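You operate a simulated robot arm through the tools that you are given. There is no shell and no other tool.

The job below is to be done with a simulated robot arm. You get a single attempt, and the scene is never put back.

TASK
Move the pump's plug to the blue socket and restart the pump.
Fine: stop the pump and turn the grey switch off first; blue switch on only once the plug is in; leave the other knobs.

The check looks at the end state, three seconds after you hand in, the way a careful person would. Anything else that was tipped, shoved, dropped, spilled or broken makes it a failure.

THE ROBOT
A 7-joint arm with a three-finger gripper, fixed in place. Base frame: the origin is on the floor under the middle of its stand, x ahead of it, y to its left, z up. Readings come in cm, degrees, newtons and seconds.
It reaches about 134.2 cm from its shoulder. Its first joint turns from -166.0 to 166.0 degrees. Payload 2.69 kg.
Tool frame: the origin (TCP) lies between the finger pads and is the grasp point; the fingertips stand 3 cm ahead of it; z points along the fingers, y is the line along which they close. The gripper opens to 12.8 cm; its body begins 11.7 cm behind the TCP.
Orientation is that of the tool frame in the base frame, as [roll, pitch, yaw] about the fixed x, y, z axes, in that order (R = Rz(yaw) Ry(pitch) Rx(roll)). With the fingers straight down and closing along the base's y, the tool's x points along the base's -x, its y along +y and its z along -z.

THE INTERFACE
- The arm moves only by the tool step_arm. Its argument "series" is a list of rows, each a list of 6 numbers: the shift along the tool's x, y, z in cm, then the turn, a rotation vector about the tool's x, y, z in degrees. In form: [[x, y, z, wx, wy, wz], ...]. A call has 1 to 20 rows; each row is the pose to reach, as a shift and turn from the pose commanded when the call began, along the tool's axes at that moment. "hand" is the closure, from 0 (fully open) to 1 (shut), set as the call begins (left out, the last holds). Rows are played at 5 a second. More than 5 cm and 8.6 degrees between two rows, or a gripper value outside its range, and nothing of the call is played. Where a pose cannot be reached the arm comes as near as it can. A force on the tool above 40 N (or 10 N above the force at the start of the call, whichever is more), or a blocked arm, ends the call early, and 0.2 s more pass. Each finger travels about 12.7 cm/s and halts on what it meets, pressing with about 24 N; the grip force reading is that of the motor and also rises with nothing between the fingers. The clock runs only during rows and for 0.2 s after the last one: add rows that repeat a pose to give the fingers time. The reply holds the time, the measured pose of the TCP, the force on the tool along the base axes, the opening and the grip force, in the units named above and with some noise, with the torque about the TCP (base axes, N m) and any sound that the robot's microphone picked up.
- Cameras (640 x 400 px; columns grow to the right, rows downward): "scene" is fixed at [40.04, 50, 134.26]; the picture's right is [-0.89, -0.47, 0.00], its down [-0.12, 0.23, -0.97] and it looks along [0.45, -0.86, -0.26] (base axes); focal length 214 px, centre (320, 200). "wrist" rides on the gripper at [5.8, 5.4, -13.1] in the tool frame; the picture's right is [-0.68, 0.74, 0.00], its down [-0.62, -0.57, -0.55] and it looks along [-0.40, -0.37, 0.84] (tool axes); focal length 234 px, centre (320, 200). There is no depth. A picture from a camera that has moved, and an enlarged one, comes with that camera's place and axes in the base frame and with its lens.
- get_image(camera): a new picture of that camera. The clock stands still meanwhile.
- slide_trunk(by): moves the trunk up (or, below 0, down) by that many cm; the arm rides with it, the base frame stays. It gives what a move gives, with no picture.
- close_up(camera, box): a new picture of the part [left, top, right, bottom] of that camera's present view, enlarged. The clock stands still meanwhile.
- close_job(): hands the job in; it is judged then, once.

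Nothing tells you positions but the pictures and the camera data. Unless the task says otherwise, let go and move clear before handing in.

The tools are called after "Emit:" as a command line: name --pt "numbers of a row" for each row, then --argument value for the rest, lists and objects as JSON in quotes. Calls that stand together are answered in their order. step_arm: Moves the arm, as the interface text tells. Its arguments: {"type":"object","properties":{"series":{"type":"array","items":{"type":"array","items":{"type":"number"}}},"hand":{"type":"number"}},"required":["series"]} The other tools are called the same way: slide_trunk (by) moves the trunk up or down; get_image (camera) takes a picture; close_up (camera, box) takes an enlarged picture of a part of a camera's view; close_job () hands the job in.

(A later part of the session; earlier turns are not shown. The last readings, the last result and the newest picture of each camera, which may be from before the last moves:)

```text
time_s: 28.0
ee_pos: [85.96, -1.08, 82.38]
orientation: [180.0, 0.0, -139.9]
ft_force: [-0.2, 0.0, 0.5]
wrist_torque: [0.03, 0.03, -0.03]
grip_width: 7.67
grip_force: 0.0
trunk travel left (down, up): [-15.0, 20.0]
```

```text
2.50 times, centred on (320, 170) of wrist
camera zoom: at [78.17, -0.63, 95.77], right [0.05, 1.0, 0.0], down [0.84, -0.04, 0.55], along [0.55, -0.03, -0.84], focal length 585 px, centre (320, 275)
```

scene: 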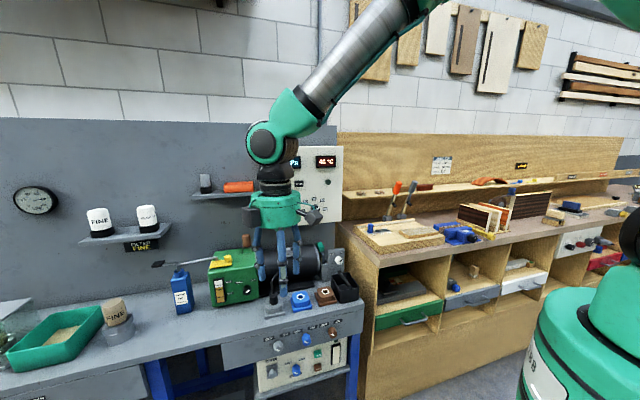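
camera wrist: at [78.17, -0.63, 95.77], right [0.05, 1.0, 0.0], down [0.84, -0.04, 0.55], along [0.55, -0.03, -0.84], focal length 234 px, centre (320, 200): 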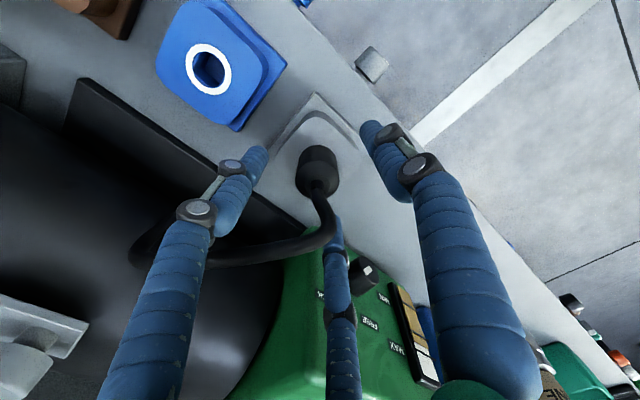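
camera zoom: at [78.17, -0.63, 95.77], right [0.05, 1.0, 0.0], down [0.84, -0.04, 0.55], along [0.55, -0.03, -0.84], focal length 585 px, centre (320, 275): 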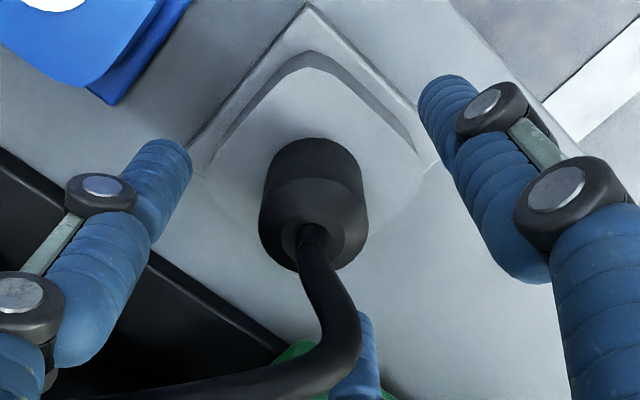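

The plug is centred between the fingers. I'll lower a bit more and close on the plug.

Emit:
step_arm --pt "0 0 0.7 0 0 0" --pt "0 0 1.3 0 0 0"

Emit:
step_arm --pt "0 0 0 0 0 0" --pt "0 0 0 0 0 0" --pt "0 0 0 0 0 0" --pt "0 0 0 0 0 0" --hand 1

Emit:
get_image --camera "wrist"

Emit:
close_up --camera "scene" --box '[210, 220, 370, 320]'

```text
time_s: 28.6
ee_pos: [85.94, -1.16, 81.22]
orientation: [-180.0, 0.0, -140.0]
ft_force: [0.5, 0.5, 0.5]
wrist_torque: [0.03, 0.01, 0.03]
grip_width: 7.66
grip_force: 0.1
trunk travel left (down, up): [-15.0, 20.0]
```

```text
time_s: 29.6
ee_pos: [86.0, -1.17, 81.32]
orientation: [-180.0, 0.0, -140.0]
ft_force: [7.9, -1.9, -2.0]
wrist_torque: [-0.11, -0.31, 0.02]
grip_width: 3.08
grip_force: 23.9
trunk travel left (down, up): [-15.0, 20.0]
```

```text
taken
camera wrist: at [78.26, -0.75, 94.48], right [0.05, 1.0, 0.0], down [0.84, -0.04, 0.55], along [0.55, -0.03, -0.84], focal length 234 px, centre (320, 200)
```

wrist: 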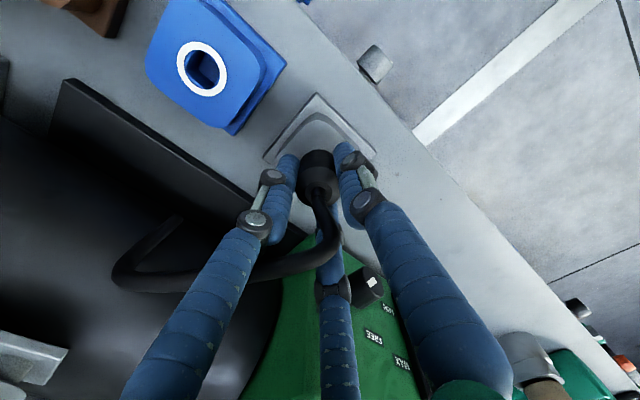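

```text
4.00 times, centred on (290, 270) of scene
camera zoom: at [40.04, 50.0, 134.26], right [-0.89, -0.47, 0.0], down [-0.12, 0.23, -0.97], along [0.45, -0.86, -0.26], focal length 858 px, centre (440, -80)
```

zoom: 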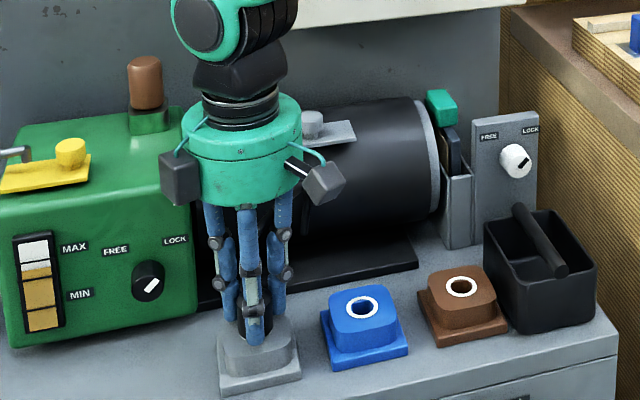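

I have a 3.08 cm grip on the plug. I'll pull it straight up slowly and watch the force.

Emit:
step_arm --pt "0 0 -0.4 0 0 0" --pt "0 0 -0.8 0 0 0" --pt "0 0 -1.2 0 0 0" --pt "0 0 -1.6 0 0 0" --pt "0 0 -2.0 0 0 0"

Emit:
close_up --camera "scene" --box '[210, 220, 370, 320]'

Emit:
close_up --camera "wrist" --box '[220, 60, 420, 240]'

```text
time_s: 30.8
ee_pos: [85.99, -1.18, 83.18]
orientation: [-180.0, -0.1, -140.0]
ft_force: [-1.0, 0.2, 0.1]
wrist_torque: [-0.01, 0.0, -0.02]
grip_width: 3.1
grip_force: 23.9
trunk travel left (down, up): [-15.0, 20.0]
```

```text
4.00 times, centred on (290, 270) of scene
camera zoom: at [40.04, 50.0, 134.26], right [-0.89, -0.47, 0.0], down [-0.12, 0.23, -0.97], along [0.45, -0.86, -0.26], focal length 858 px, centre (440, -80)
```

zoom: 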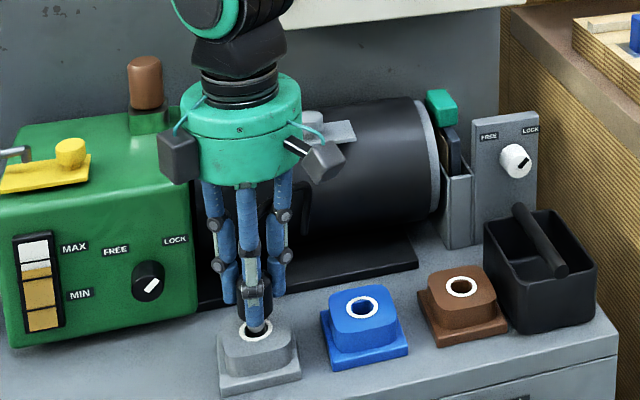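

```text
2.22 times, centred on (320, 150) of wrist
camera zoom: at [78.19, -0.73, 96.44], right [0.05, 1.0, 0.0], down [0.84, -0.04, 0.55], along [0.55, -0.03, -0.84], focal length 520 px, centre (320, 311)
```

zoom: 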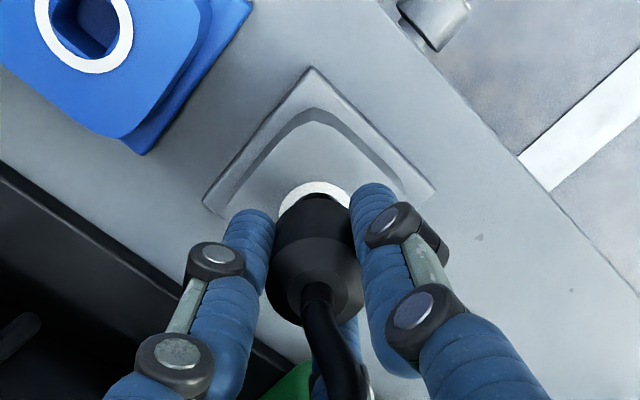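

The plug is sliding out cleanly. I'll lift it further until its pin clears the socket.

Emit:
step_arm --pt "0 0 -1 0 0 0" --pt "0 0 -2 0 0 0" --pt "0 0 -3 0 0 0" --pt "0 0 -4 0 0 0"

Emit:
close_up --camera "scene" --box '[210, 200, 370, 320]'

Emit:
get_image --camera "wrist"

```text
time_s: 31.8
ee_pos: [85.96, -1.28, 87.18]
orientation: [-179.9, 0.0, -140.0]
ft_force: [-0.1, -0.9, 0.1]
wrist_torque: [0.03, 0.03, 0.02]
grip_width: 3.06
grip_force: 23.7
trunk travel left (down, up): [-15.0, 20.0]
```

```text
3.33 times, centred on (290, 260) of scene
camera zoom: at [40.04, 50.0, 134.26], right [-0.89, -0.47, 0.0], down [-0.12, 0.23, -0.97], along [0.45, -0.86, -0.26], focal length 715 px, centre (420, 0)
```

zoom: 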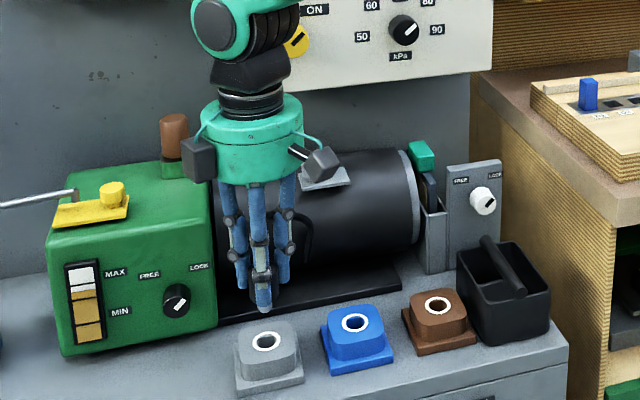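

```text
taken
camera wrist: at [78.19, -0.75, 100.38], right [0.05, 1.0, 0.0], down [0.84, -0.04, 0.55], along [0.55, -0.03, -0.84], focal length 234 px, centre (320, 200)
```

wrist: 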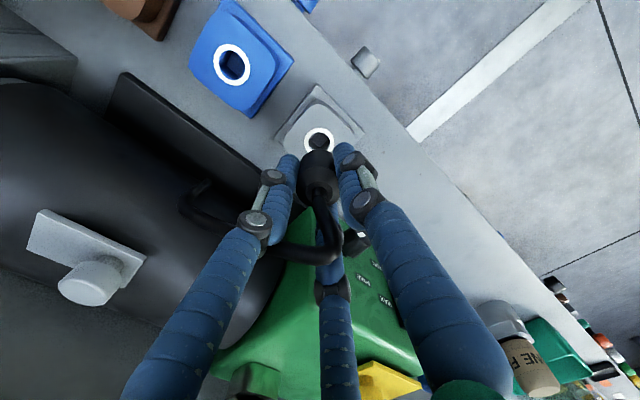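

Emit:
close_up --camera "wrist" --box '[180, 0, 380, 180]'

Emit:
close_up --camera "scene" --box '[260, 260, 340, 320]'

```text
2.22 times, centred on (280, 90) of wrist
camera zoom: at [78.19, -0.75, 100.38], right [0.05, 1.0, 0.0], down [0.84, -0.04, 0.55], along [0.55, -0.03, -0.84], focal length 520 px, centre (409, 444)
```

zoom: 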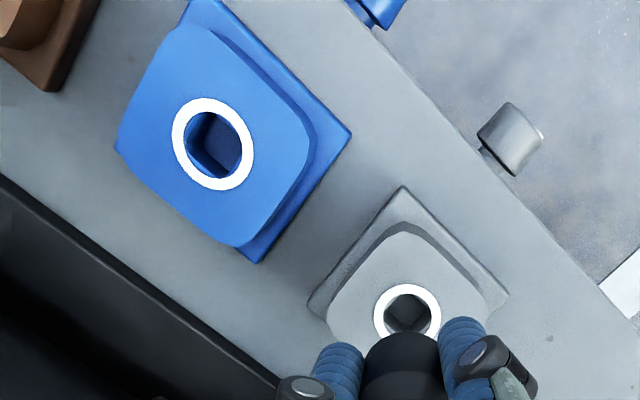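

```text
6.67 times, centred on (300, 290) of scene
camera zoom: at [40.04, 50.0, 134.26], right [-0.89, -0.47, 0.0], down [-0.12, 0.23, -0.97], along [0.45, -0.86, -0.26], focal length 1430 px, centre (453, -400)
```

zoom: 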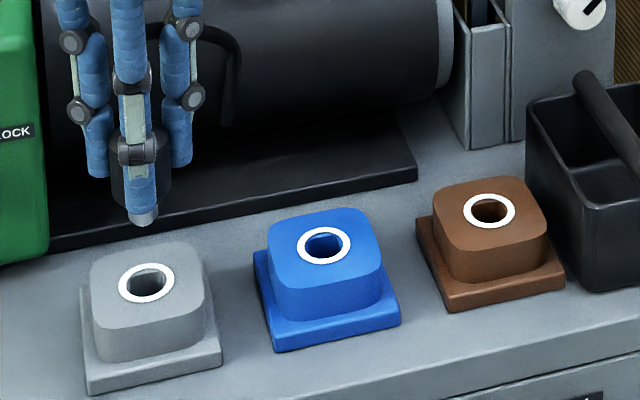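

The plug is out, and I keep the same orientation. In this one image the blue hole is offset about -10.05 cm along the bench and -0.3 cm in depth from the grey one. I'll lift slightly and shift the plug across to above the blue socket.

Emit:
step_arm --pt "0 0 -1.5 0 0 0" --pt "2.0 -0.2 -1.5 0 0 0" --pt "4.0 -0.4 -1.5 0 0 0" --pt "6.0 -0.61 -1.5 0 0 0" --pt "8.0 -0.81 -1.5 0 0 0" --pt "10.0 -1.01 -1.5 0 0 0" --pt "10.0 -1.01 -1.5 0 0 0"

Emit:
get_image --camera "wrist"

Emit:
close_up --camera "scene" --box '[250, 220, 350, 320]'

```text
time_s: 33.4
ee_pos: [78.95, -8.47, 88.95]
orientation: [179.9, 0.0, -140.0]
ft_force: [-0.1, -0.6, 0.1]
wrist_torque: [-0.01, -0.01, 0.01]
grip_width: 3.06
grip_force: 23.7
trunk travel left (down, up): [-15.0, 20.0]
```

```text
taken
camera wrist: at [71.2, -8.02, 102.12], right [0.05, 1.0, 0.0], down [0.84, -0.04, 0.55], along [0.55, -0.03, -0.84], focal length 234 px, centre (320, 200)
```

wrist: 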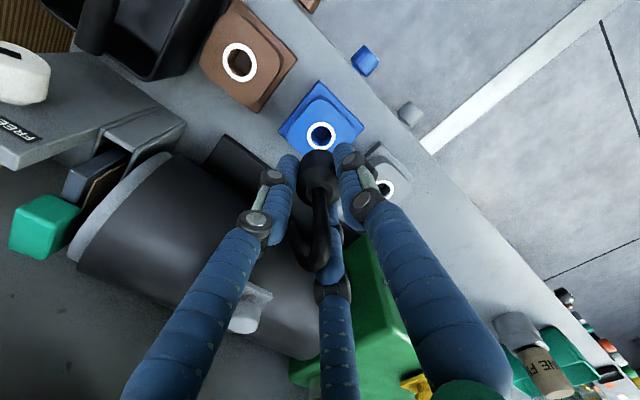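

```text
4.00 times, centred on (300, 270) of scene
camera zoom: at [40.04, 50.0, 134.26], right [-0.89, -0.47, 0.0], down [-0.12, 0.23, -0.97], along [0.45, -0.86, -0.26], focal length 858 px, centre (400, -80)
```

zoom: 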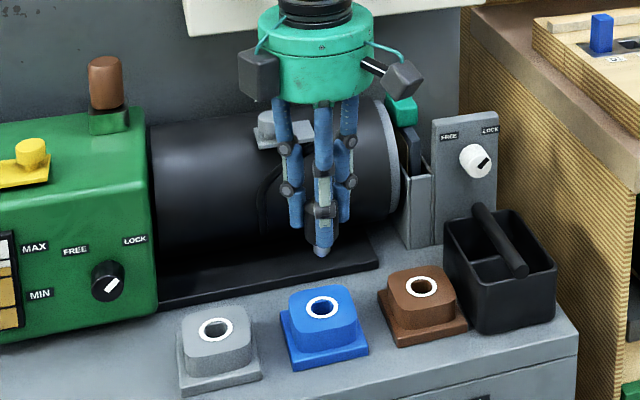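

Emit:
close_up --camera "wrist" --box '[270, 80, 370, 180]'

```text
4.00 times, centred on (320, 130) of wrist
camera zoom: at [71.2, -8.02, 102.12], right [0.05, 1.0, 0.0], down [0.84, -0.04, 0.55], along [0.55, -0.03, -0.84], focal length 937 px, centre (320, 480)
```

zoom: 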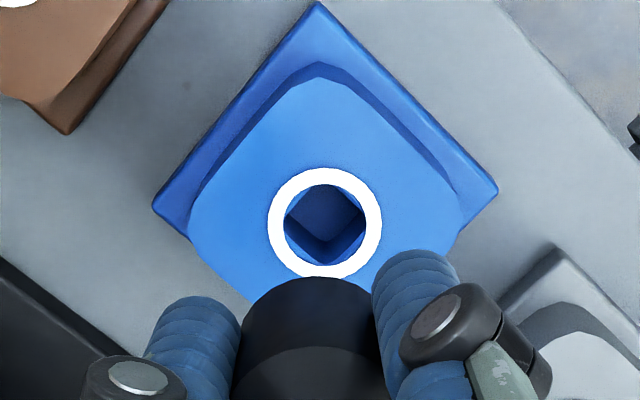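

The blue ring sits about 0.17 cm to the right in the image compared with where the grey ring was, so I'll correct for that while lowering part way.

Emit:
step_arm --pt "-0.115 0.125 0 0 0 0" --pt "-0.115 0.125 1.5 0 0 0" --pt "-0.115 0.125 3.0 0 0 0"

Emit:
close_up --camera "wrist" --box '[270, 90, 370, 190]'

Emit:
close_up --camera "scene" --box '[270, 260, 340, 310]'

```text
time_s: 34.2
ee_pos: [79.08, -8.28, 85.78]
orientation: [180.0, 0.0, -140.0]
ft_force: [-0.3, 0.0, 0.0]
wrist_torque: [-0.05, 0.03, 0.0]
grip_width: 3.06
grip_force: 24.0
trunk travel left (down, up): [-15.0, 20.0]
```

```text
4.00 times, centred on (320, 140) of wrist
camera zoom: at [71.24, -7.82, 98.9], right [0.05, 1.0, 0.0], down [0.84, -0.04, 0.55], along [0.55, -0.03, -0.84], focal length 937 px, centre (320, 440)
```

zoom: 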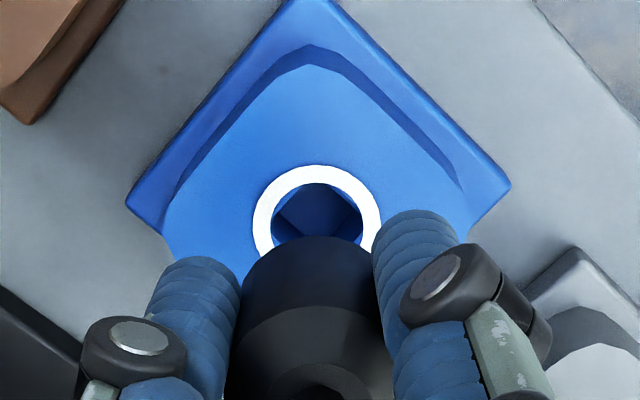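

```text
8.00 times, centred on (305, 285) of scene
camera zoom: at [40.04, 50.0, 134.26], right [-0.89, -0.47, 0.0], down [-0.12, 0.23, -0.97], along [0.45, -0.86, -0.26], focal length 1716 px, centre (440, -480)
```

zoom: 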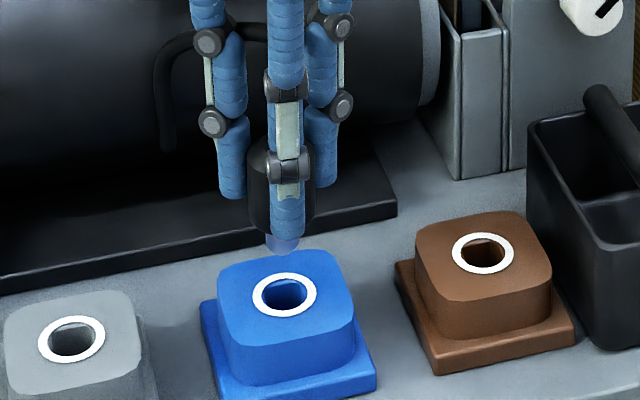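

The plug is centred over the blue ring. I'll continue lowering slowly.

Emit:
step_arm --pt "0 0 0.5 0 0 0" --pt "0 0 1.0 0 0 0" --pt "0 0 1.5 0 0 0" --pt "0 0 2.0 0 0 0"

Emit:
close_up --camera "wrist" --box '[270, 90, 370, 190]'

Emit:
close_up --camera "scene" --box '[270, 260, 340, 310]'

```text
time_s: 35.2
ee_pos: [78.96, -8.17, 83.75]
orientation: [180.0, 0.0, -140.0]
ft_force: [-0.1, 0.1, -0.8]
wrist_torque: [0.0, 0.02, 0.03]
grip_width: 3.02
grip_force: 24.2
trunk travel left (down, up): [-15.0, 20.0]
```

```text
4.00 times, centred on (320, 140) of wrist
camera zoom: at [71.22, -7.77, 96.93], right [0.05, 1.0, 0.0], down [0.84, -0.04, 0.55], along [0.55, -0.03, -0.84], focal length 937 px, centre (320, 440)
```

zoom: 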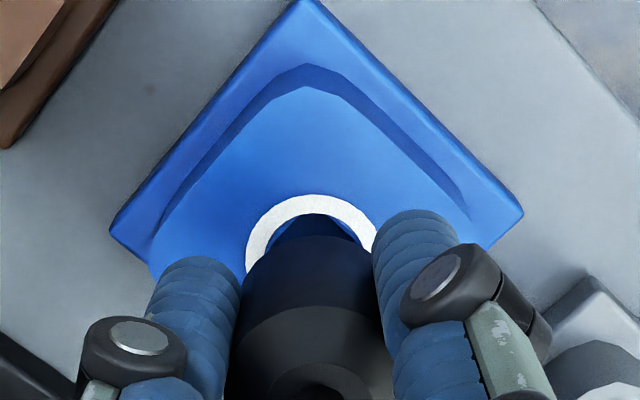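

```text
8.00 times, centred on (305, 285) of scene
camera zoom: at [40.04, 50.0, 134.26], right [-0.89, -0.47, 0.0], down [-0.12, 0.23, -0.97], along [0.45, -0.86, -0.26], focal length 1716 px, centre (440, -480)
```

zoom: 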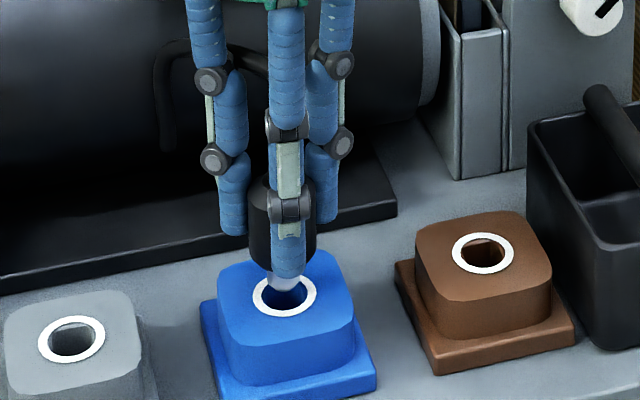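

Emit:
step_arm --pt "0 0 0.3 0 0 0" --pt "0 0 0.6 0 0 0" --pt "0 0 0.9 0 0 0" --pt "0 0 1.2 0 0 0"

Emit:
close_up --camera "scene" --box '[270, 260, 340, 310]'

```text
time_s: 36.2
ee_pos: [79.12, -8.26, 82.47]
orientation: [179.9, 0.0, -140.1]
ft_force: [0.3, 0.4, -0.4]
wrist_torque: [0.01, -0.01, -0.04]
grip_width: 3.04
grip_force: 23.9
trunk travel left (down, up): [-15.0, 20.0]
```

```text
8.00 times, centred on (305, 285) of scene
camera zoom: at [40.04, 50.0, 134.26], right [-0.89, -0.47, 0.0], down [-0.12, 0.23, -0.97], along [0.45, -0.86, -0.26], focal length 1716 px, centre (440, -480)
```

zoom: 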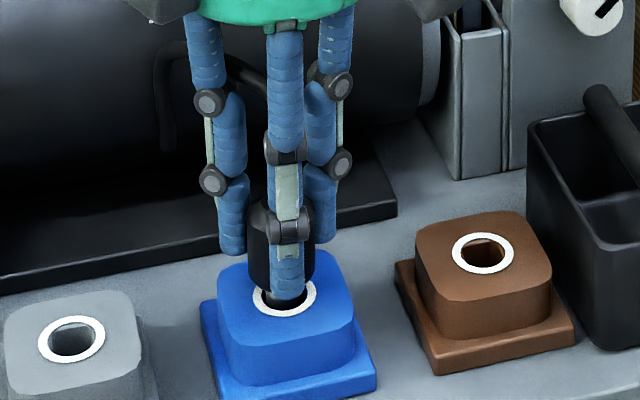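

The dark pin is entering the hole with no resistance. I'll continue down to the seated height.

Emit:
step_arm --pt "0 0 0.3 0 0 0" --pt "0 0 0.6 0 0 0" --pt "0 0 0.9 0 0 0" --pt "0 0 1.15 0 0 0" --pt "0 0 1.15 0 0 0"

Emit:
close_up --camera "scene" --box '[270, 260, 340, 310]'

Emit:
close_up --camera "wrist" --box '[250, 80, 390, 220]'

```text
time_s: 37.4
ee_pos: [78.94, -8.27, 81.32]
orientation: [-180.0, -0.2, -140.0]
ft_force: [1.1, -8.1, -5.4]
wrist_torque: [-0.28, -0.05, 0.0]
grip_width: 3.01
grip_force: 24.1
trunk travel left (down, up): [-15.0, 20.0]
```

```text
8.00 times, centred on (305, 285) of scene
camera zoom: at [40.04, 50.0, 134.26], right [-0.89, -0.47, 0.0], down [-0.12, 0.23, -0.97], along [0.45, -0.86, -0.26], focal length 1716 px, centre (440, -480)
```

zoom: 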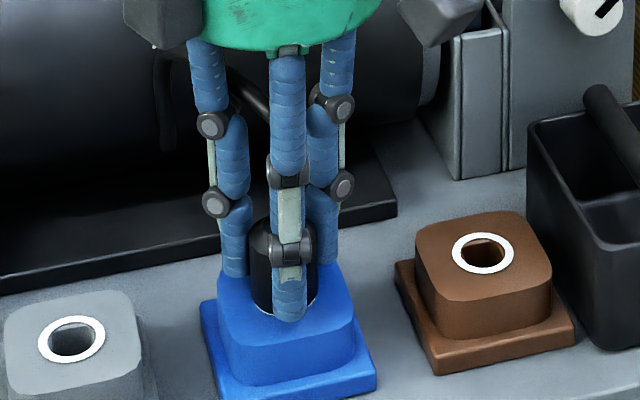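

```text
2.86 times, centred on (320, 150) of wrist
camera zoom: at [71.3, -7.87, 94.52], right [0.05, 1.0, 0.0], down [0.84, -0.04, 0.55], along [0.55, -0.03, -0.84], focal length 669 px, centre (320, 343)
```

zoom: 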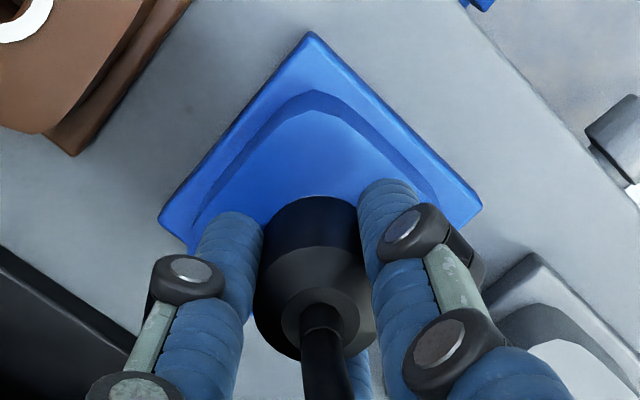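

The plug is essentially seated, with only a sliver of white ring visible. I'll press down a touch more to be sure it's home.

Emit:
step_arm --pt "0 0 0.15 0 0 0" --pt "0 0 0.3 0 0 0" --pt "0 0 0.4 0 0 0"

Emit:
close_up --camera "scene" --box '[270, 260, 340, 310]'

```text
time_s: 38.2
ee_pos: [79.12, -8.28, 81.4]
orientation: [-179.9, 0.1, -140.0]
ft_force: [-10.6, -6.7, 30.6]
wrist_torque: [-0.31, 0.41, -0.02]
grip_width: 3.02
grip_force: 24.0
trunk travel left (down, up): [-15.0, 20.0]
```

```text
8.00 times, centred on (305, 285) of scene
camera zoom: at [40.04, 50.0, 134.26], right [-0.89, -0.47, 0.0], down [-0.12, 0.23, -0.97], along [0.45, -0.86, -0.26], focal length 1716 px, centre (440, -480)
```

zoom: 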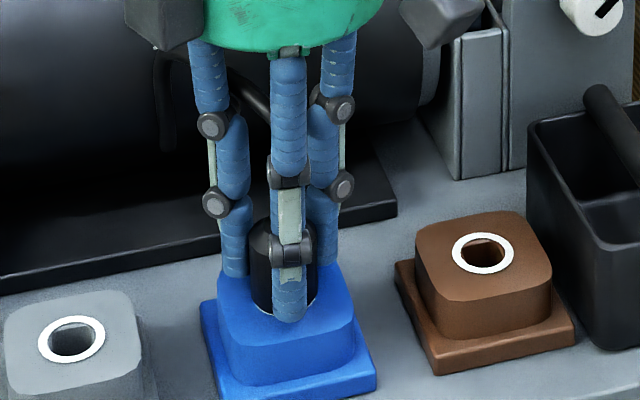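

It's bottomed out at 30 N, at the same height as it sat in the grey socket. I'll relax the push, open the fingers and rise straight up.

Emit:
step_arm --pt "0 0 -0.4 0 0 0" --pt "0 0 -0.4 0 0 0"

Emit:
step_arm --pt "0 0 0 0 0 0" --pt "0 0 0 0 0 0" --pt "0 0 0 0 0 0" --hand 0.4

Emit:
close_up --camera "wrist" --box '[220, 60, 420, 240]'

Emit:
close_up --camera "scene" --box '[250, 230, 350, 310]'

```text
time_s: 38.8
ee_pos: [79.1, -8.27, 81.31]
orientation: [180.0, 0.0, -139.9]
ft_force: [3.9, -12.0, 0.3]
wrist_torque: [-0.44, -0.2, 0.0]
grip_width: 3.01
grip_force: 24.2
trunk travel left (down, up): [-15.0, 20.0]
```

```text
time_s: 39.6
ee_pos: [79.14, -8.2, 81.35]
orientation: [-179.9, -0.1, -140.0]
ft_force: [-0.7, 0.2, 1.0]
wrist_torque: [0.0, 0.04, 0.03]
grip_width: 7.68
grip_force: 0.1
trunk travel left (down, up): [-15.0, 20.0]
```

```text
2.22 times, centred on (320, 150) of wrist
camera zoom: at [71.26, -7.83, 94.57], right [0.05, 1.0, 0.0], down [0.84, -0.04, 0.55], along [0.55, -0.03, -0.84], focal length 520 px, centre (320, 311)
```

zoom: 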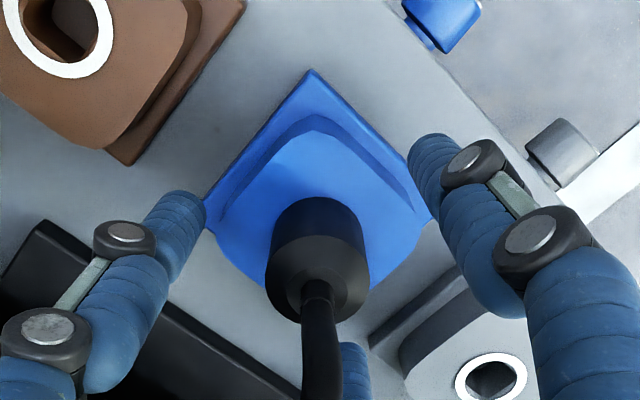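

```text
5.00 times, centred on (300, 270) of scene
camera zoom: at [40.04, 50.0, 134.26], right [-0.89, -0.47, 0.0], down [-0.12, 0.23, -0.97], along [0.45, -0.86, -0.26], focal length 1072 px, centre (420, -150)
```

zoom: 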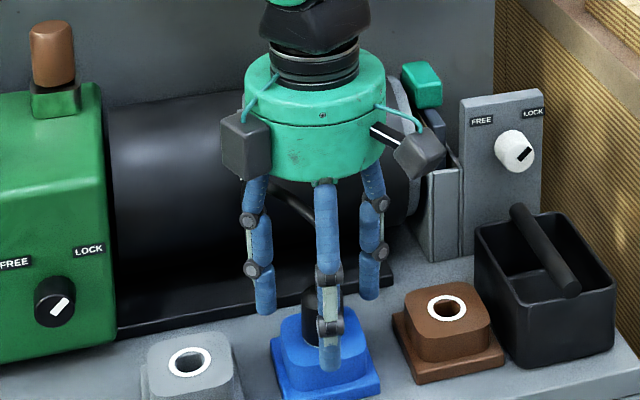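

The plug is seated in the blue socket and released. I'll rise straight up and check that the cord isn't caught.

Emit:
step_arm --pt "0 0 -1.5 0 0 0" --pt "0 0 -3.5 0 0 0" --pt "0 0 -6 0 0 0" --pt "0 0 -9 0 0 0" --pt "0 0 -12 0 0 0"

Emit:
get_image --camera "wrist"

Emit:
close_up --camera "scene" --box '[230, 200, 370, 320]'

```text
time_s: 40.8
ee_pos: [79.12, -8.14, 93.4]
orientation: [180.0, -0.1, -140.0]
ft_force: [0.1, -0.2, 0.7]
wrist_torque: [-0.01, 0.01, 0.02]
grip_width: 7.71
grip_force: 0.1
trunk travel left (down, up): [-15.0, 20.0]
```

```text
taken
camera wrist: at [71.4, -7.73, 106.69], right [0.05, 1.0, 0.0], down [0.84, -0.04, 0.55], along [0.55, -0.03, -0.84], focal length 234 px, centre (320, 200)
```

wrist: 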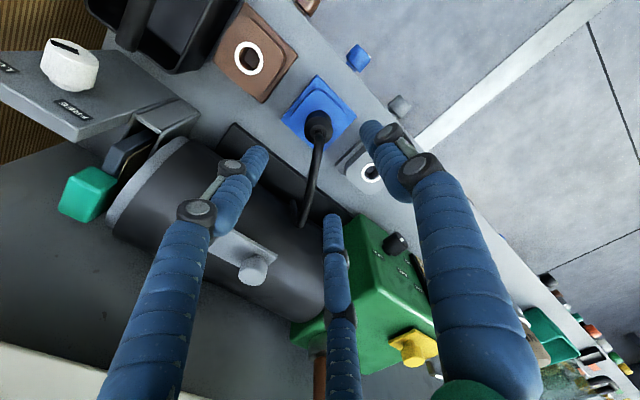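

```text
3.33 times, centred on (300, 260) of scene
camera zoom: at [40.04, 50.0, 134.26], right [-0.89, -0.47, 0.0], down [-0.12, 0.23, -0.97], along [0.45, -0.86, -0.26], focal length 715 px, centre (387, 0)
```

zoom: 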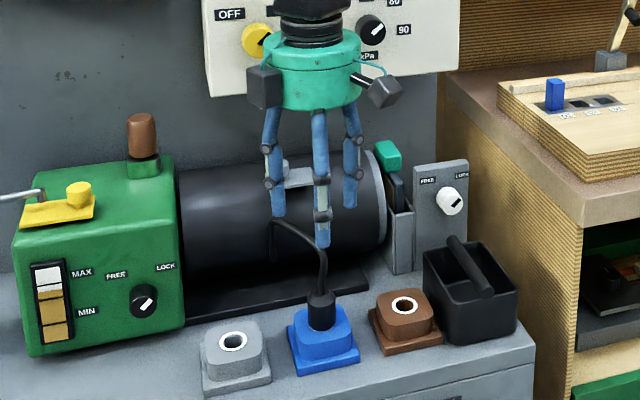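

The plug stands in the blue socket with its cord free. I'll rise, back away to the front of the bench, then level the hand for the blue switch. The knob should be about 10 cm along from grey, near base [70.97, -0.37, 66.0].

Emit:
step_arm --pt "0 0 -4.2 0 0 -1.7" --pt "0 0 -8.4 0 0 -3.4" --pt "0 0 -12.6 0 0 -5" --pt "0.41 4.7 -12.6 0 0 -5" --pt "0.82 9.4 -12.6 0 0 -5" --pt "1.23 14.1 -12.6 0 0 -5" --pt "1.64 18.8 -12.6 0 0 -5" --pt "2.06 23.6 -12.6 0 0 -5"

Emit:
step_arm --pt "0.03 0 3.33 7.5 0 0" --pt "0.06 0 6.67 15 0 0" --pt "0.08 0 10 22.5 0 0" --pt "0.11 0 13.33 30 0 0" --pt "0.14 0 16.67 37.5 0 0" --pt "0.17 0 20 45 0 0" --pt "0.19 0 23.33 52.5 0 0" --pt "0.22 0 26.67 60 0 0" --pt "0.25 0 30 67.5 0 0" --pt "0.28 0 33.33 75 0 0" --pt "0.3 0 36.67 82.5 0 0" --pt "0.33 0 40 90 0 0"

Emit:
get_image --camera "wrist"

Emit:
get_image --camera "scene"

```text
time_s: 42.6
ee_pos: [62.5, 8.32, 105.68]
orientation: [-180.0, 0.0, -135.0]
ft_force: [0.2, -0.6, 0.1]
wrist_torque: [0.01, 0.03, -0.03]
grip_width: 7.71
grip_force: 0.1
trunk travel left (down, up): [-15.0, 20.0]
```

```text
time_s: 45.2
ee_pos: [61.9, 8.04, 65.92]
orientation: [-90.0, -0.1, -135.1]
ft_force: [-9.1, -6.2, -9.3]
wrist_torque: [-0.86, -0.72, 1.36]
grip_width: 7.7
grip_force: 0.1
trunk travel left (down, up): [-15.0, 20.0]
```

```text
taken
camera wrist: at [48.7, 13.29, 60.66], right [0.48, 0.48, -0.74], down [0.05, 0.83, 0.56], along [0.88, -0.31, 0.37], focal length 234 px, centre (320, 200)
```

wrist: 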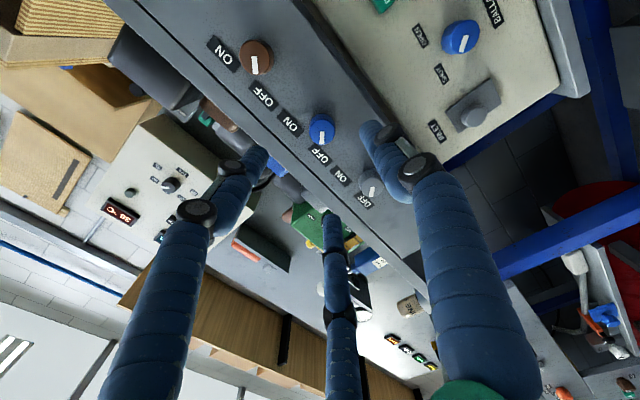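

```text
taken
```

scene: 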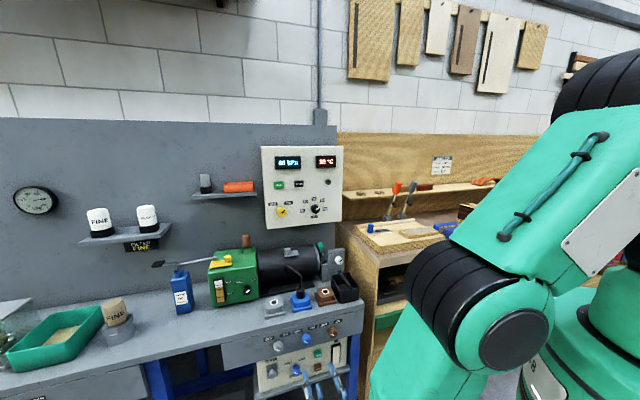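

I see a force reading of about 14 N with nothing near the fingers, so part of the hand may be brushing the robot's own forearm in this folded pose. I'll move forward a little, still well clear of the bench, and see whether it fades.

Emit:
step_arm --pt "0 0 1 0 0 0" --pt "0 0 2 0 0 0" --pt "0 0 3 0 0 0"

Emit:
get_image --camera "scene"

```text
time_s: 46.0
ee_pos: [64.1, 6.15, 65.95]
orientation: [-90.0, 0.0, -134.9]
ft_force: [0.1, 0.5, 0.5]
wrist_torque: [0.0, 0.0, 0.04]
grip_width: 7.72
grip_force: 0.2
trunk travel left (down, up): [-15.0, 20.0]
```

```text
taken
```

scene: 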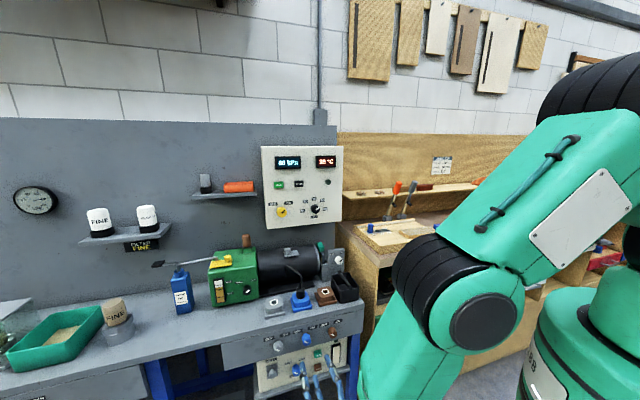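

The contact is gone. Now I'll look at the blue knob from here.

Emit:
get_image --camera "wrist"

Emit:
close_up --camera "wrist" --box '[240, 80, 400, 180]'

```text
taken
camera wrist: at [50.87, 11.41, 60.63], right [0.48, 0.48, -0.74], down [0.05, 0.82, 0.56], along [0.88, -0.31, 0.37], focal length 234 px, centre (320, 200)
```

wrist: 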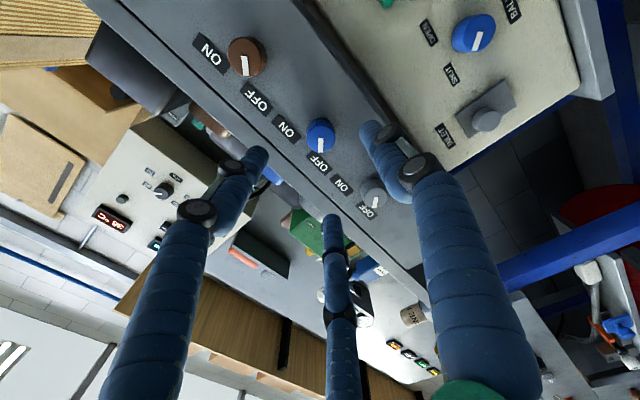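

```text
4.00 times, centred on (320, 130) of wrist
camera zoom: at [50.87, 11.41, 60.63], right [0.48, 0.48, -0.74], down [0.05, 0.82, 0.56], along [0.88, -0.31, 0.37], focal length 937 px, centre (320, 480)
```

zoom: 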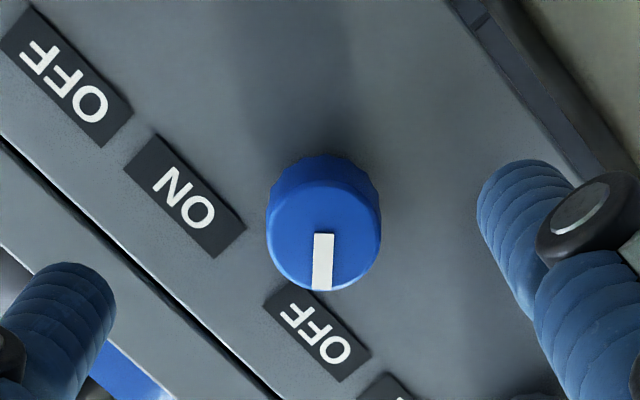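

The blue knob is nearly on axis, and the small offset agrees with my prediction. I'll approach with that correction.

Emit:
step_arm --pt "-0.1 0 2.5 0 0 0" --pt "-0.2 0 5 0 0 0" --pt "-0.2 0 7.0 0 0 0"

Emit:
close_up --camera "wrist" --box '[220, 80, 420, 240]'

```text
time_s: 46.8
ee_pos: [69.24, 1.38, 66.11]
orientation: [-90.0, -0.1, -135.0]
ft_force: [-0.4, 0.5, 0.5]
wrist_torque: [0.0, 0.01, -0.01]
grip_width: 7.66
grip_force: 0.0
trunk travel left (down, up): [-15.0, 20.0]
```

```text
2.50 times, centred on (320, 160) of wrist
camera zoom: at [55.96, 6.56, 60.82], right [0.48, 0.48, -0.74], down [0.05, 0.82, 0.56], along [0.88, -0.31, 0.37], focal length 585 px, centre (320, 300)
```

zoom: 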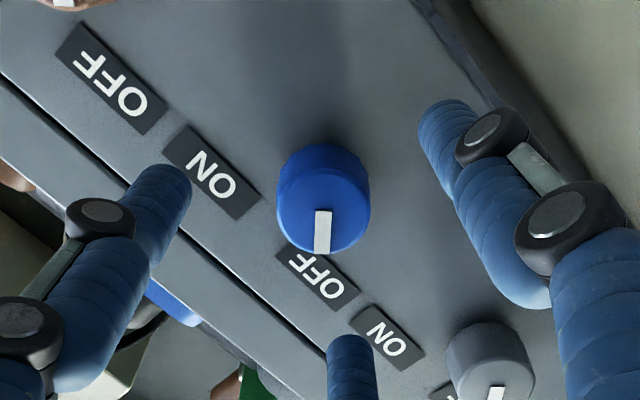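

Emit:
step_arm --pt "0 0.1 0.9 0 0 0" --pt "0 0.1 1.7 0 0 0" --pt "0 0.1 2.4 0 0 0"

Emit:
close_up --camera "wrist" --box '[220, 80, 420, 240]'

```text
time_s: 47.6
ee_pos: [70.97, -0.25, 65.72]
orientation: [-90.0, 0.0, -134.9]
ft_force: [-0.3, 0.0, -0.5]
wrist_torque: [0.0, 0.0, 0.01]
grip_width: 7.71
grip_force: 0.1
trunk travel left (down, up): [-15.0, 20.0]
```

```text
2.50 times, centred on (320, 160) of wrist
camera zoom: at [57.67, 4.93, 60.66], right [0.48, 0.48, -0.74], down [0.05, 0.82, 0.56], along [0.88, -0.31, 0.37], focal length 585 px, centre (320, 300)
```

zoom: 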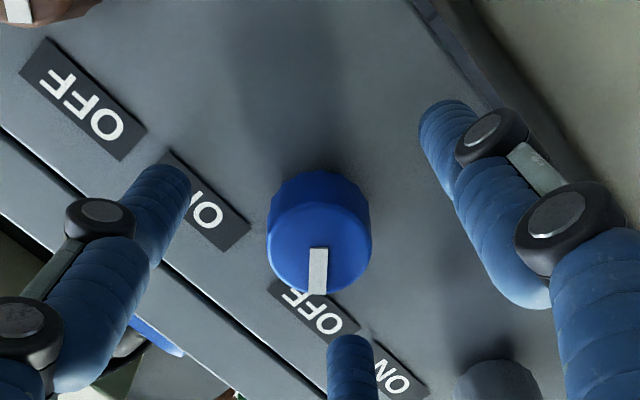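

The knob is centred between the fingertips. I'll close on it.

Emit:
step_arm --pt "0 0 0 0 0 0" --pt "0 0 0 0 0 0" --pt "0 0 0 0 0 0" --pt "0 0 0 0 0 0" --hand 1

Emit:
close_up --camera "wrist" --box '[220, 80, 420, 240]'

```text
time_s: 48.6
ee_pos: [70.93, -0.28, 65.89]
orientation: [-90.0, 0.0, -135.0]
ft_force: [4.8, -1.1, 8.2]
wrist_torque: [-0.23, -0.19, 0.08]
grip_width: 3.1
grip_force: 45.3
trunk travel left (down, up): [-15.0, 20.0]
```

```text
2.50 times, centred on (320, 160) of wrist
camera zoom: at [57.73, 4.95, 60.71], right [0.48, 0.48, -0.74], down [0.05, 0.82, 0.57], along [0.88, -0.31, 0.37], focal length 585 px, centre (320, 300)
```

zoom: 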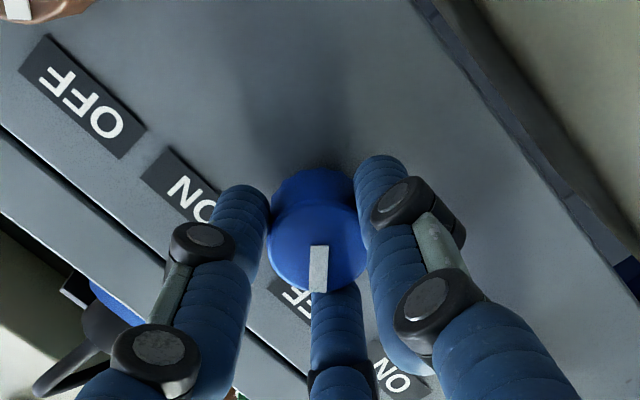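

The grip is good and the forces are small. I'll turn clockwise toward ON, half first.

Emit:
step_arm --pt "0 0 0 0 0 7.5" --pt "0 0 0 0 0 15" --pt "0 0 0 0 0 22.5" --pt "0 0 0 0 0 30" --pt "0 0 0 0 0 37.5" --pt "0 0 0 0 0 45"

Emit:
close_up --camera "wrist" --box '[220, 80, 420, 240]'

```text
time_s: 50.0
ee_pos: [71.0, -0.34, 65.94]
orientation: [-89.9, 45.2, -134.9]
ft_force: [4.2, 4.0, 20.6]
wrist_torque: [-0.41, -0.41, 0.32]
grip_width: 3.12
grip_force: 44.8
trunk travel left (down, up): [-15.0, 20.0]
```

```text
2.50 times, centred on (320, 160) of wrist
camera zoom: at [61.66, 8.86, 58.14], right [0.71, 0.71, -0.04], down [-0.37, 0.41, 0.83], along [0.61, -0.58, 0.55], focal length 585 px, centre (320, 300)
```

zoom: 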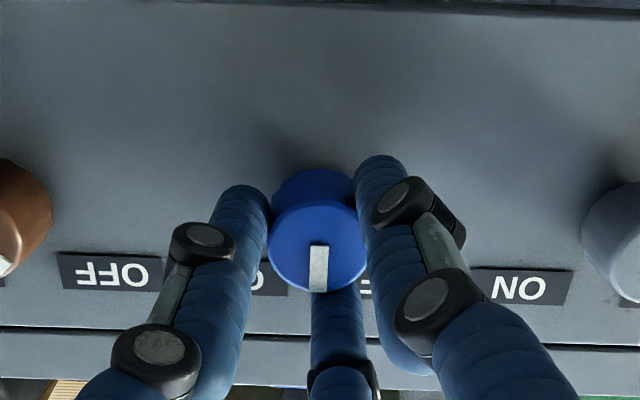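

Emit:
step_arm --pt "-0.08 -0.08 0 0 0 7.5" --pt "-0.08 -0.08 0 0 0 15" --pt "-0.08 -0.08 0 0 0 22.5" --pt "-0.08 -0.08 0 0 0 30" --pt "-0.08 -0.08 0 0 0 37.5" --pt "-0.08 -0.08 0 0 0 45"

Emit:
close_up --camera "wrist" --box '[220, 80, 420, 240]'

```text
time_s: 51.4
ee_pos: [70.9, -0.09, 65.95]
orientation: [83.8, 89.8, 39.0]
ft_force: [8.5, 10.7, 13.4]
wrist_torque: [-0.08, -0.09, 0.54]
grip_width: 3.07
grip_force: 45.3
trunk travel left (down, up): [-15.0, 20.0]
```

```text
2.50 times, centred on (320, 160) of wrist
camera zoom: at [65.66, 12.89, 60.28], right [0.52, 0.52, 0.68], down [-0.79, -0.01, 0.61], along [0.33, -0.85, 0.4], focal length 585 px, centre (320, 300)
```

zoom: 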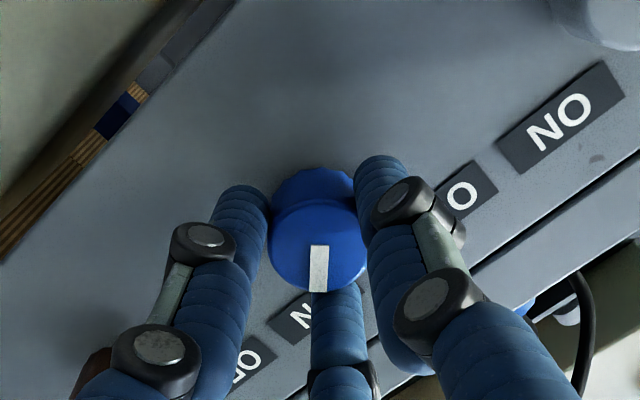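

The blue pointer faces ON. I'll release and back out only to the distance that was free of contact earlier.

Emit:
step_arm --pt "0 0 0 0 0 0" --pt "0 0 0 0 0 0" --pt "0 0 -0.5 0 0 0" --pt "0 0 -3 0 0 0" --pt "0 0 -6 0 0 0" --pt "0 0 -8.5 0 0 0" --hand 0.4

Emit:
get_image --camera "wrist"

Emit:
close_up --camera "wrist" --box '[220, 60, 420, 185]'

Emit:
get_image --camera "scene"

```text
time_s: 52.8
ee_pos: [64.95, 5.53, 65.95]
orientation: [54.4, 90.0, 9.4]
ft_force: [0.3, -0.1, 0.0]
wrist_torque: [-0.05, 0.0, 0.02]
grip_width: 7.71
grip_force: 0.0
trunk travel left (down, up): [-15.0, 20.0]
```

```text
taken
camera wrist: at [59.68, 18.71, 60.26], right [0.52, 0.52, 0.68], down [-0.79, -0.01, 0.62], along [0.33, -0.85, 0.4], focal length 234 px, centre (320, 200)
```

wrist: 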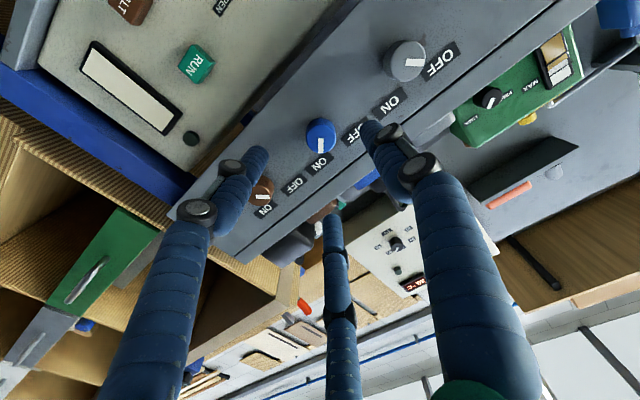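

```text
3.20 times, centred on (320, 122) of wrist
camera zoom: at [59.68, 18.71, 60.26], right [0.52, 0.52, 0.68], down [-0.79, -0.01, 0.62], along [0.33, -0.85, 0.4], focal length 749 px, centre (320, 448)
```

zoom: 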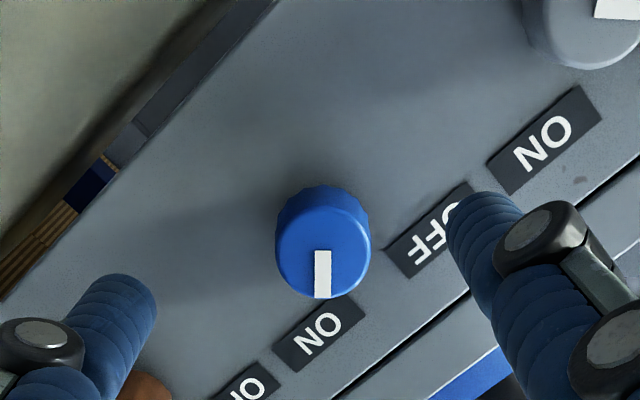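

```text
taken
```

scene: 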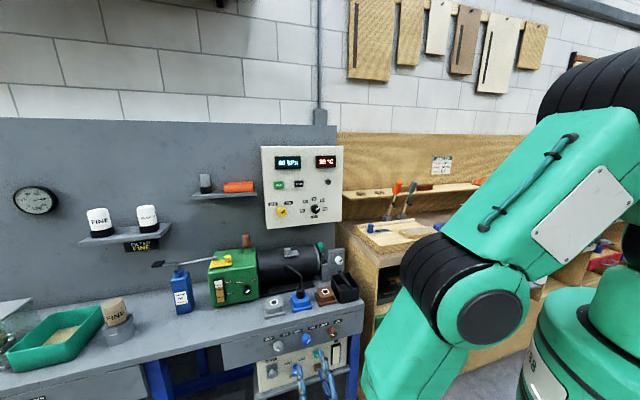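

Blue is at ON, grey at OFF and the plug is in the blue socket. Now for START, at about 54.7 along the bench, 76.6 deep and 118.4 high, about 8.2 cm left of STOP. I'll rise in front of the bench with the fingers closed.

Emit:
step_arm --pt "-4.37 0.41 0 0 0 -3.75" --pt "-8.73 0.82 0 0 0 -7.5" --pt "-13.1 1.23 0 0 0 -11.25" --pt "-17.47 1.63 0 0 0 -15" --pt "-21.83 2.04 0 0 0 -18.75" --pt "-26.2 2.45 0 0 0 -22.5" --pt "-30.57 2.86 0 0 0 -26.25" --pt "-34.93 3.27 0 0 0 -30" --pt "-39.3 3.68 0 0 0 -33.75" --pt "-43.67 4.08 0 0 0 -37.5" --pt "-48.03 4.49 0 0 0 -41.25" --pt "-52.4 4.9 0 0 0 -45" --hand 1

Emit:
get_image --camera "wrist"

Emit:
close_up --camera "scene" --box '[200, 130, 380, 320]'

```text
time_s: 55.4
ee_pos: [68.47, 9.24, 118.5]
orientation: [-90.1, 44.8, -135.0]
ft_force: [0.3, -0.1, -0.4]
wrist_torque: [0.0, -0.04, -0.03]
grip_width: 0.2
grip_force: 24.3
trunk travel left (down, up): [-15.0, 20.0]
```

```text
taken
camera wrist: at [59.01, 18.27, 110.58], right [0.71, 0.71, -0.05], down [-0.36, 0.41, 0.84], along [0.61, -0.57, 0.55], focal length 234 px, centre (320, 200)
```

wrist: 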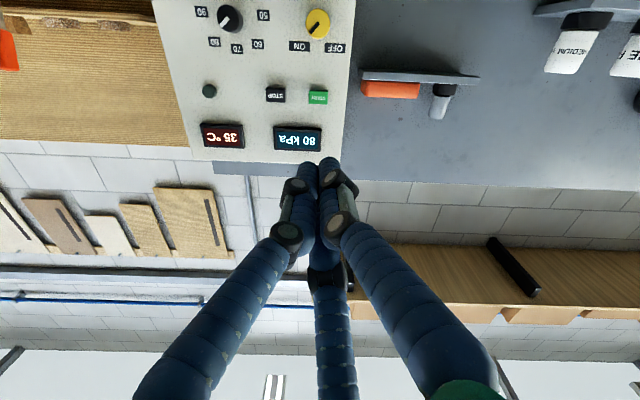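

```text
2.11 times, centred on (290, 225) of scene
camera zoom: at [40.04, 50.0, 134.26], right [-0.89, -0.47, 0.0], down [-0.12, 0.23, -0.97], along [0.45, -0.86, -0.26], focal length 452 px, centre (383, 147)
```

zoom: 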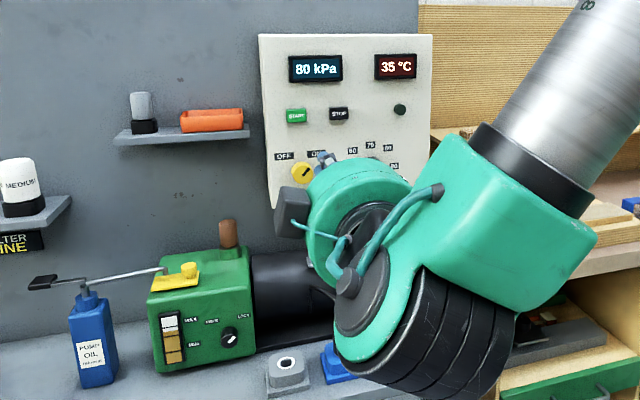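

I see START at about (54.6, 76.6, 118.4), nearly straight ahead. I'll approach to about 4 cm short of it.

Emit:
step_arm --pt "0.05 -0.05 4.6 0 0 0" --pt "0.1 -0.1 9.2 0 0 0" --pt "0.15 -0.15 13.8 0 0 0" --pt "0.2 -0.2 18.4 0 0 0" --pt "0.25 -0.25 23 0 0 0" --pt "0.25 -0.25 27.5 0 0 0"

Emit:
get_image --camera "wrist"

Emit:
get_image --camera "scene"

```text
time_s: 56.8
ee_pos: [87.43, -10.43, 118.4]
orientation: [-89.9, 45.0, -135.0]
ft_force: [-0.6, 0.3, 1.0]
wrist_torque: [-0.01, 0.0, 0.02]
grip_width: 0.22
grip_force: 24.4
trunk travel left (down, up): [-15.0, 20.0]
```

```text
taken
camera wrist: at [78.1, -1.37, 110.6], right [0.71, 0.71, -0.04], down [-0.36, 0.41, 0.84], along [0.61, -0.57, 0.55], focal length 234 px, centre (320, 200)
```

wrist: 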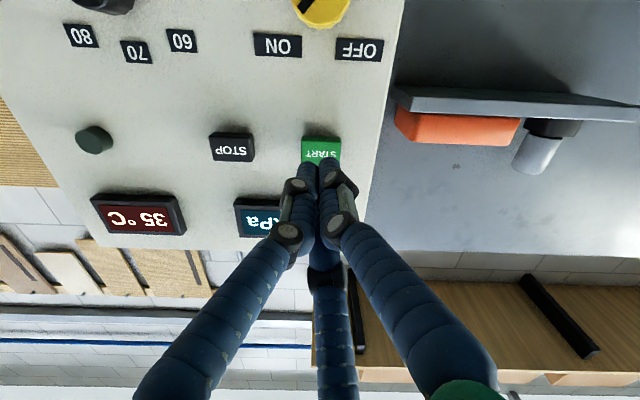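

```text
taken
```

scene: 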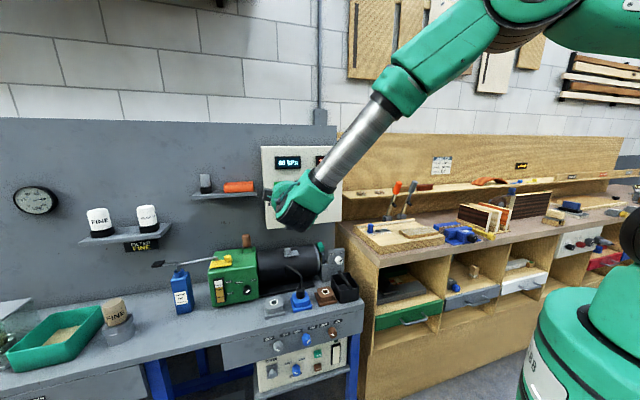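

The fingertips line up with START. I'll press in carefully.

Emit:
step_arm --pt "0 0 1.5 0 0 0" --pt "0 0 3.0 0 0 0" --pt "0 0 3.7 0 0 0" --pt "0 0 4.0 0 0 0" --pt "0 0 4.3 0 0 0" --pt "0 0 4.6 0 0 0"

Emit:
get_image --camera "wrist"

```text
time_s: 58.2
ee_pos: [90.68, -13.65, 118.32]
orientation: [-90.0, 44.9, -135.0]
ft_force: [-10.0, 5.7, -0.9]
wrist_torque: [0.04, -0.04, -0.03]
grip_width: 0.58
grip_force: 31.5
trunk travel left (down, up): [-15.0, 20.0]
heard: click
```

```text
taken
camera wrist: at [81.45, -4.61, 110.6], right [0.71, 0.71, -0.04], down [-0.36, 0.41, 0.84], along [0.61, -0.57, 0.55], focal length 234 px, centre (320, 200)
```

wrist: 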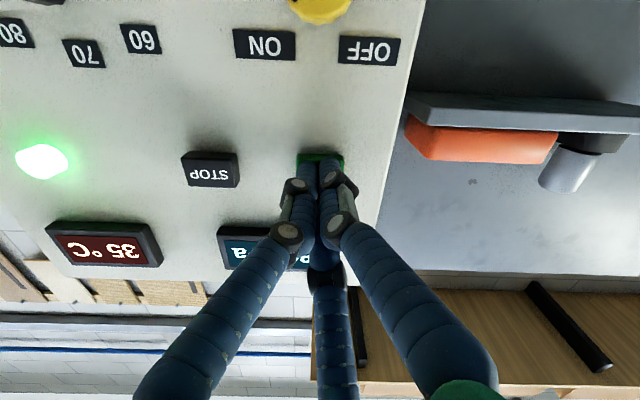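

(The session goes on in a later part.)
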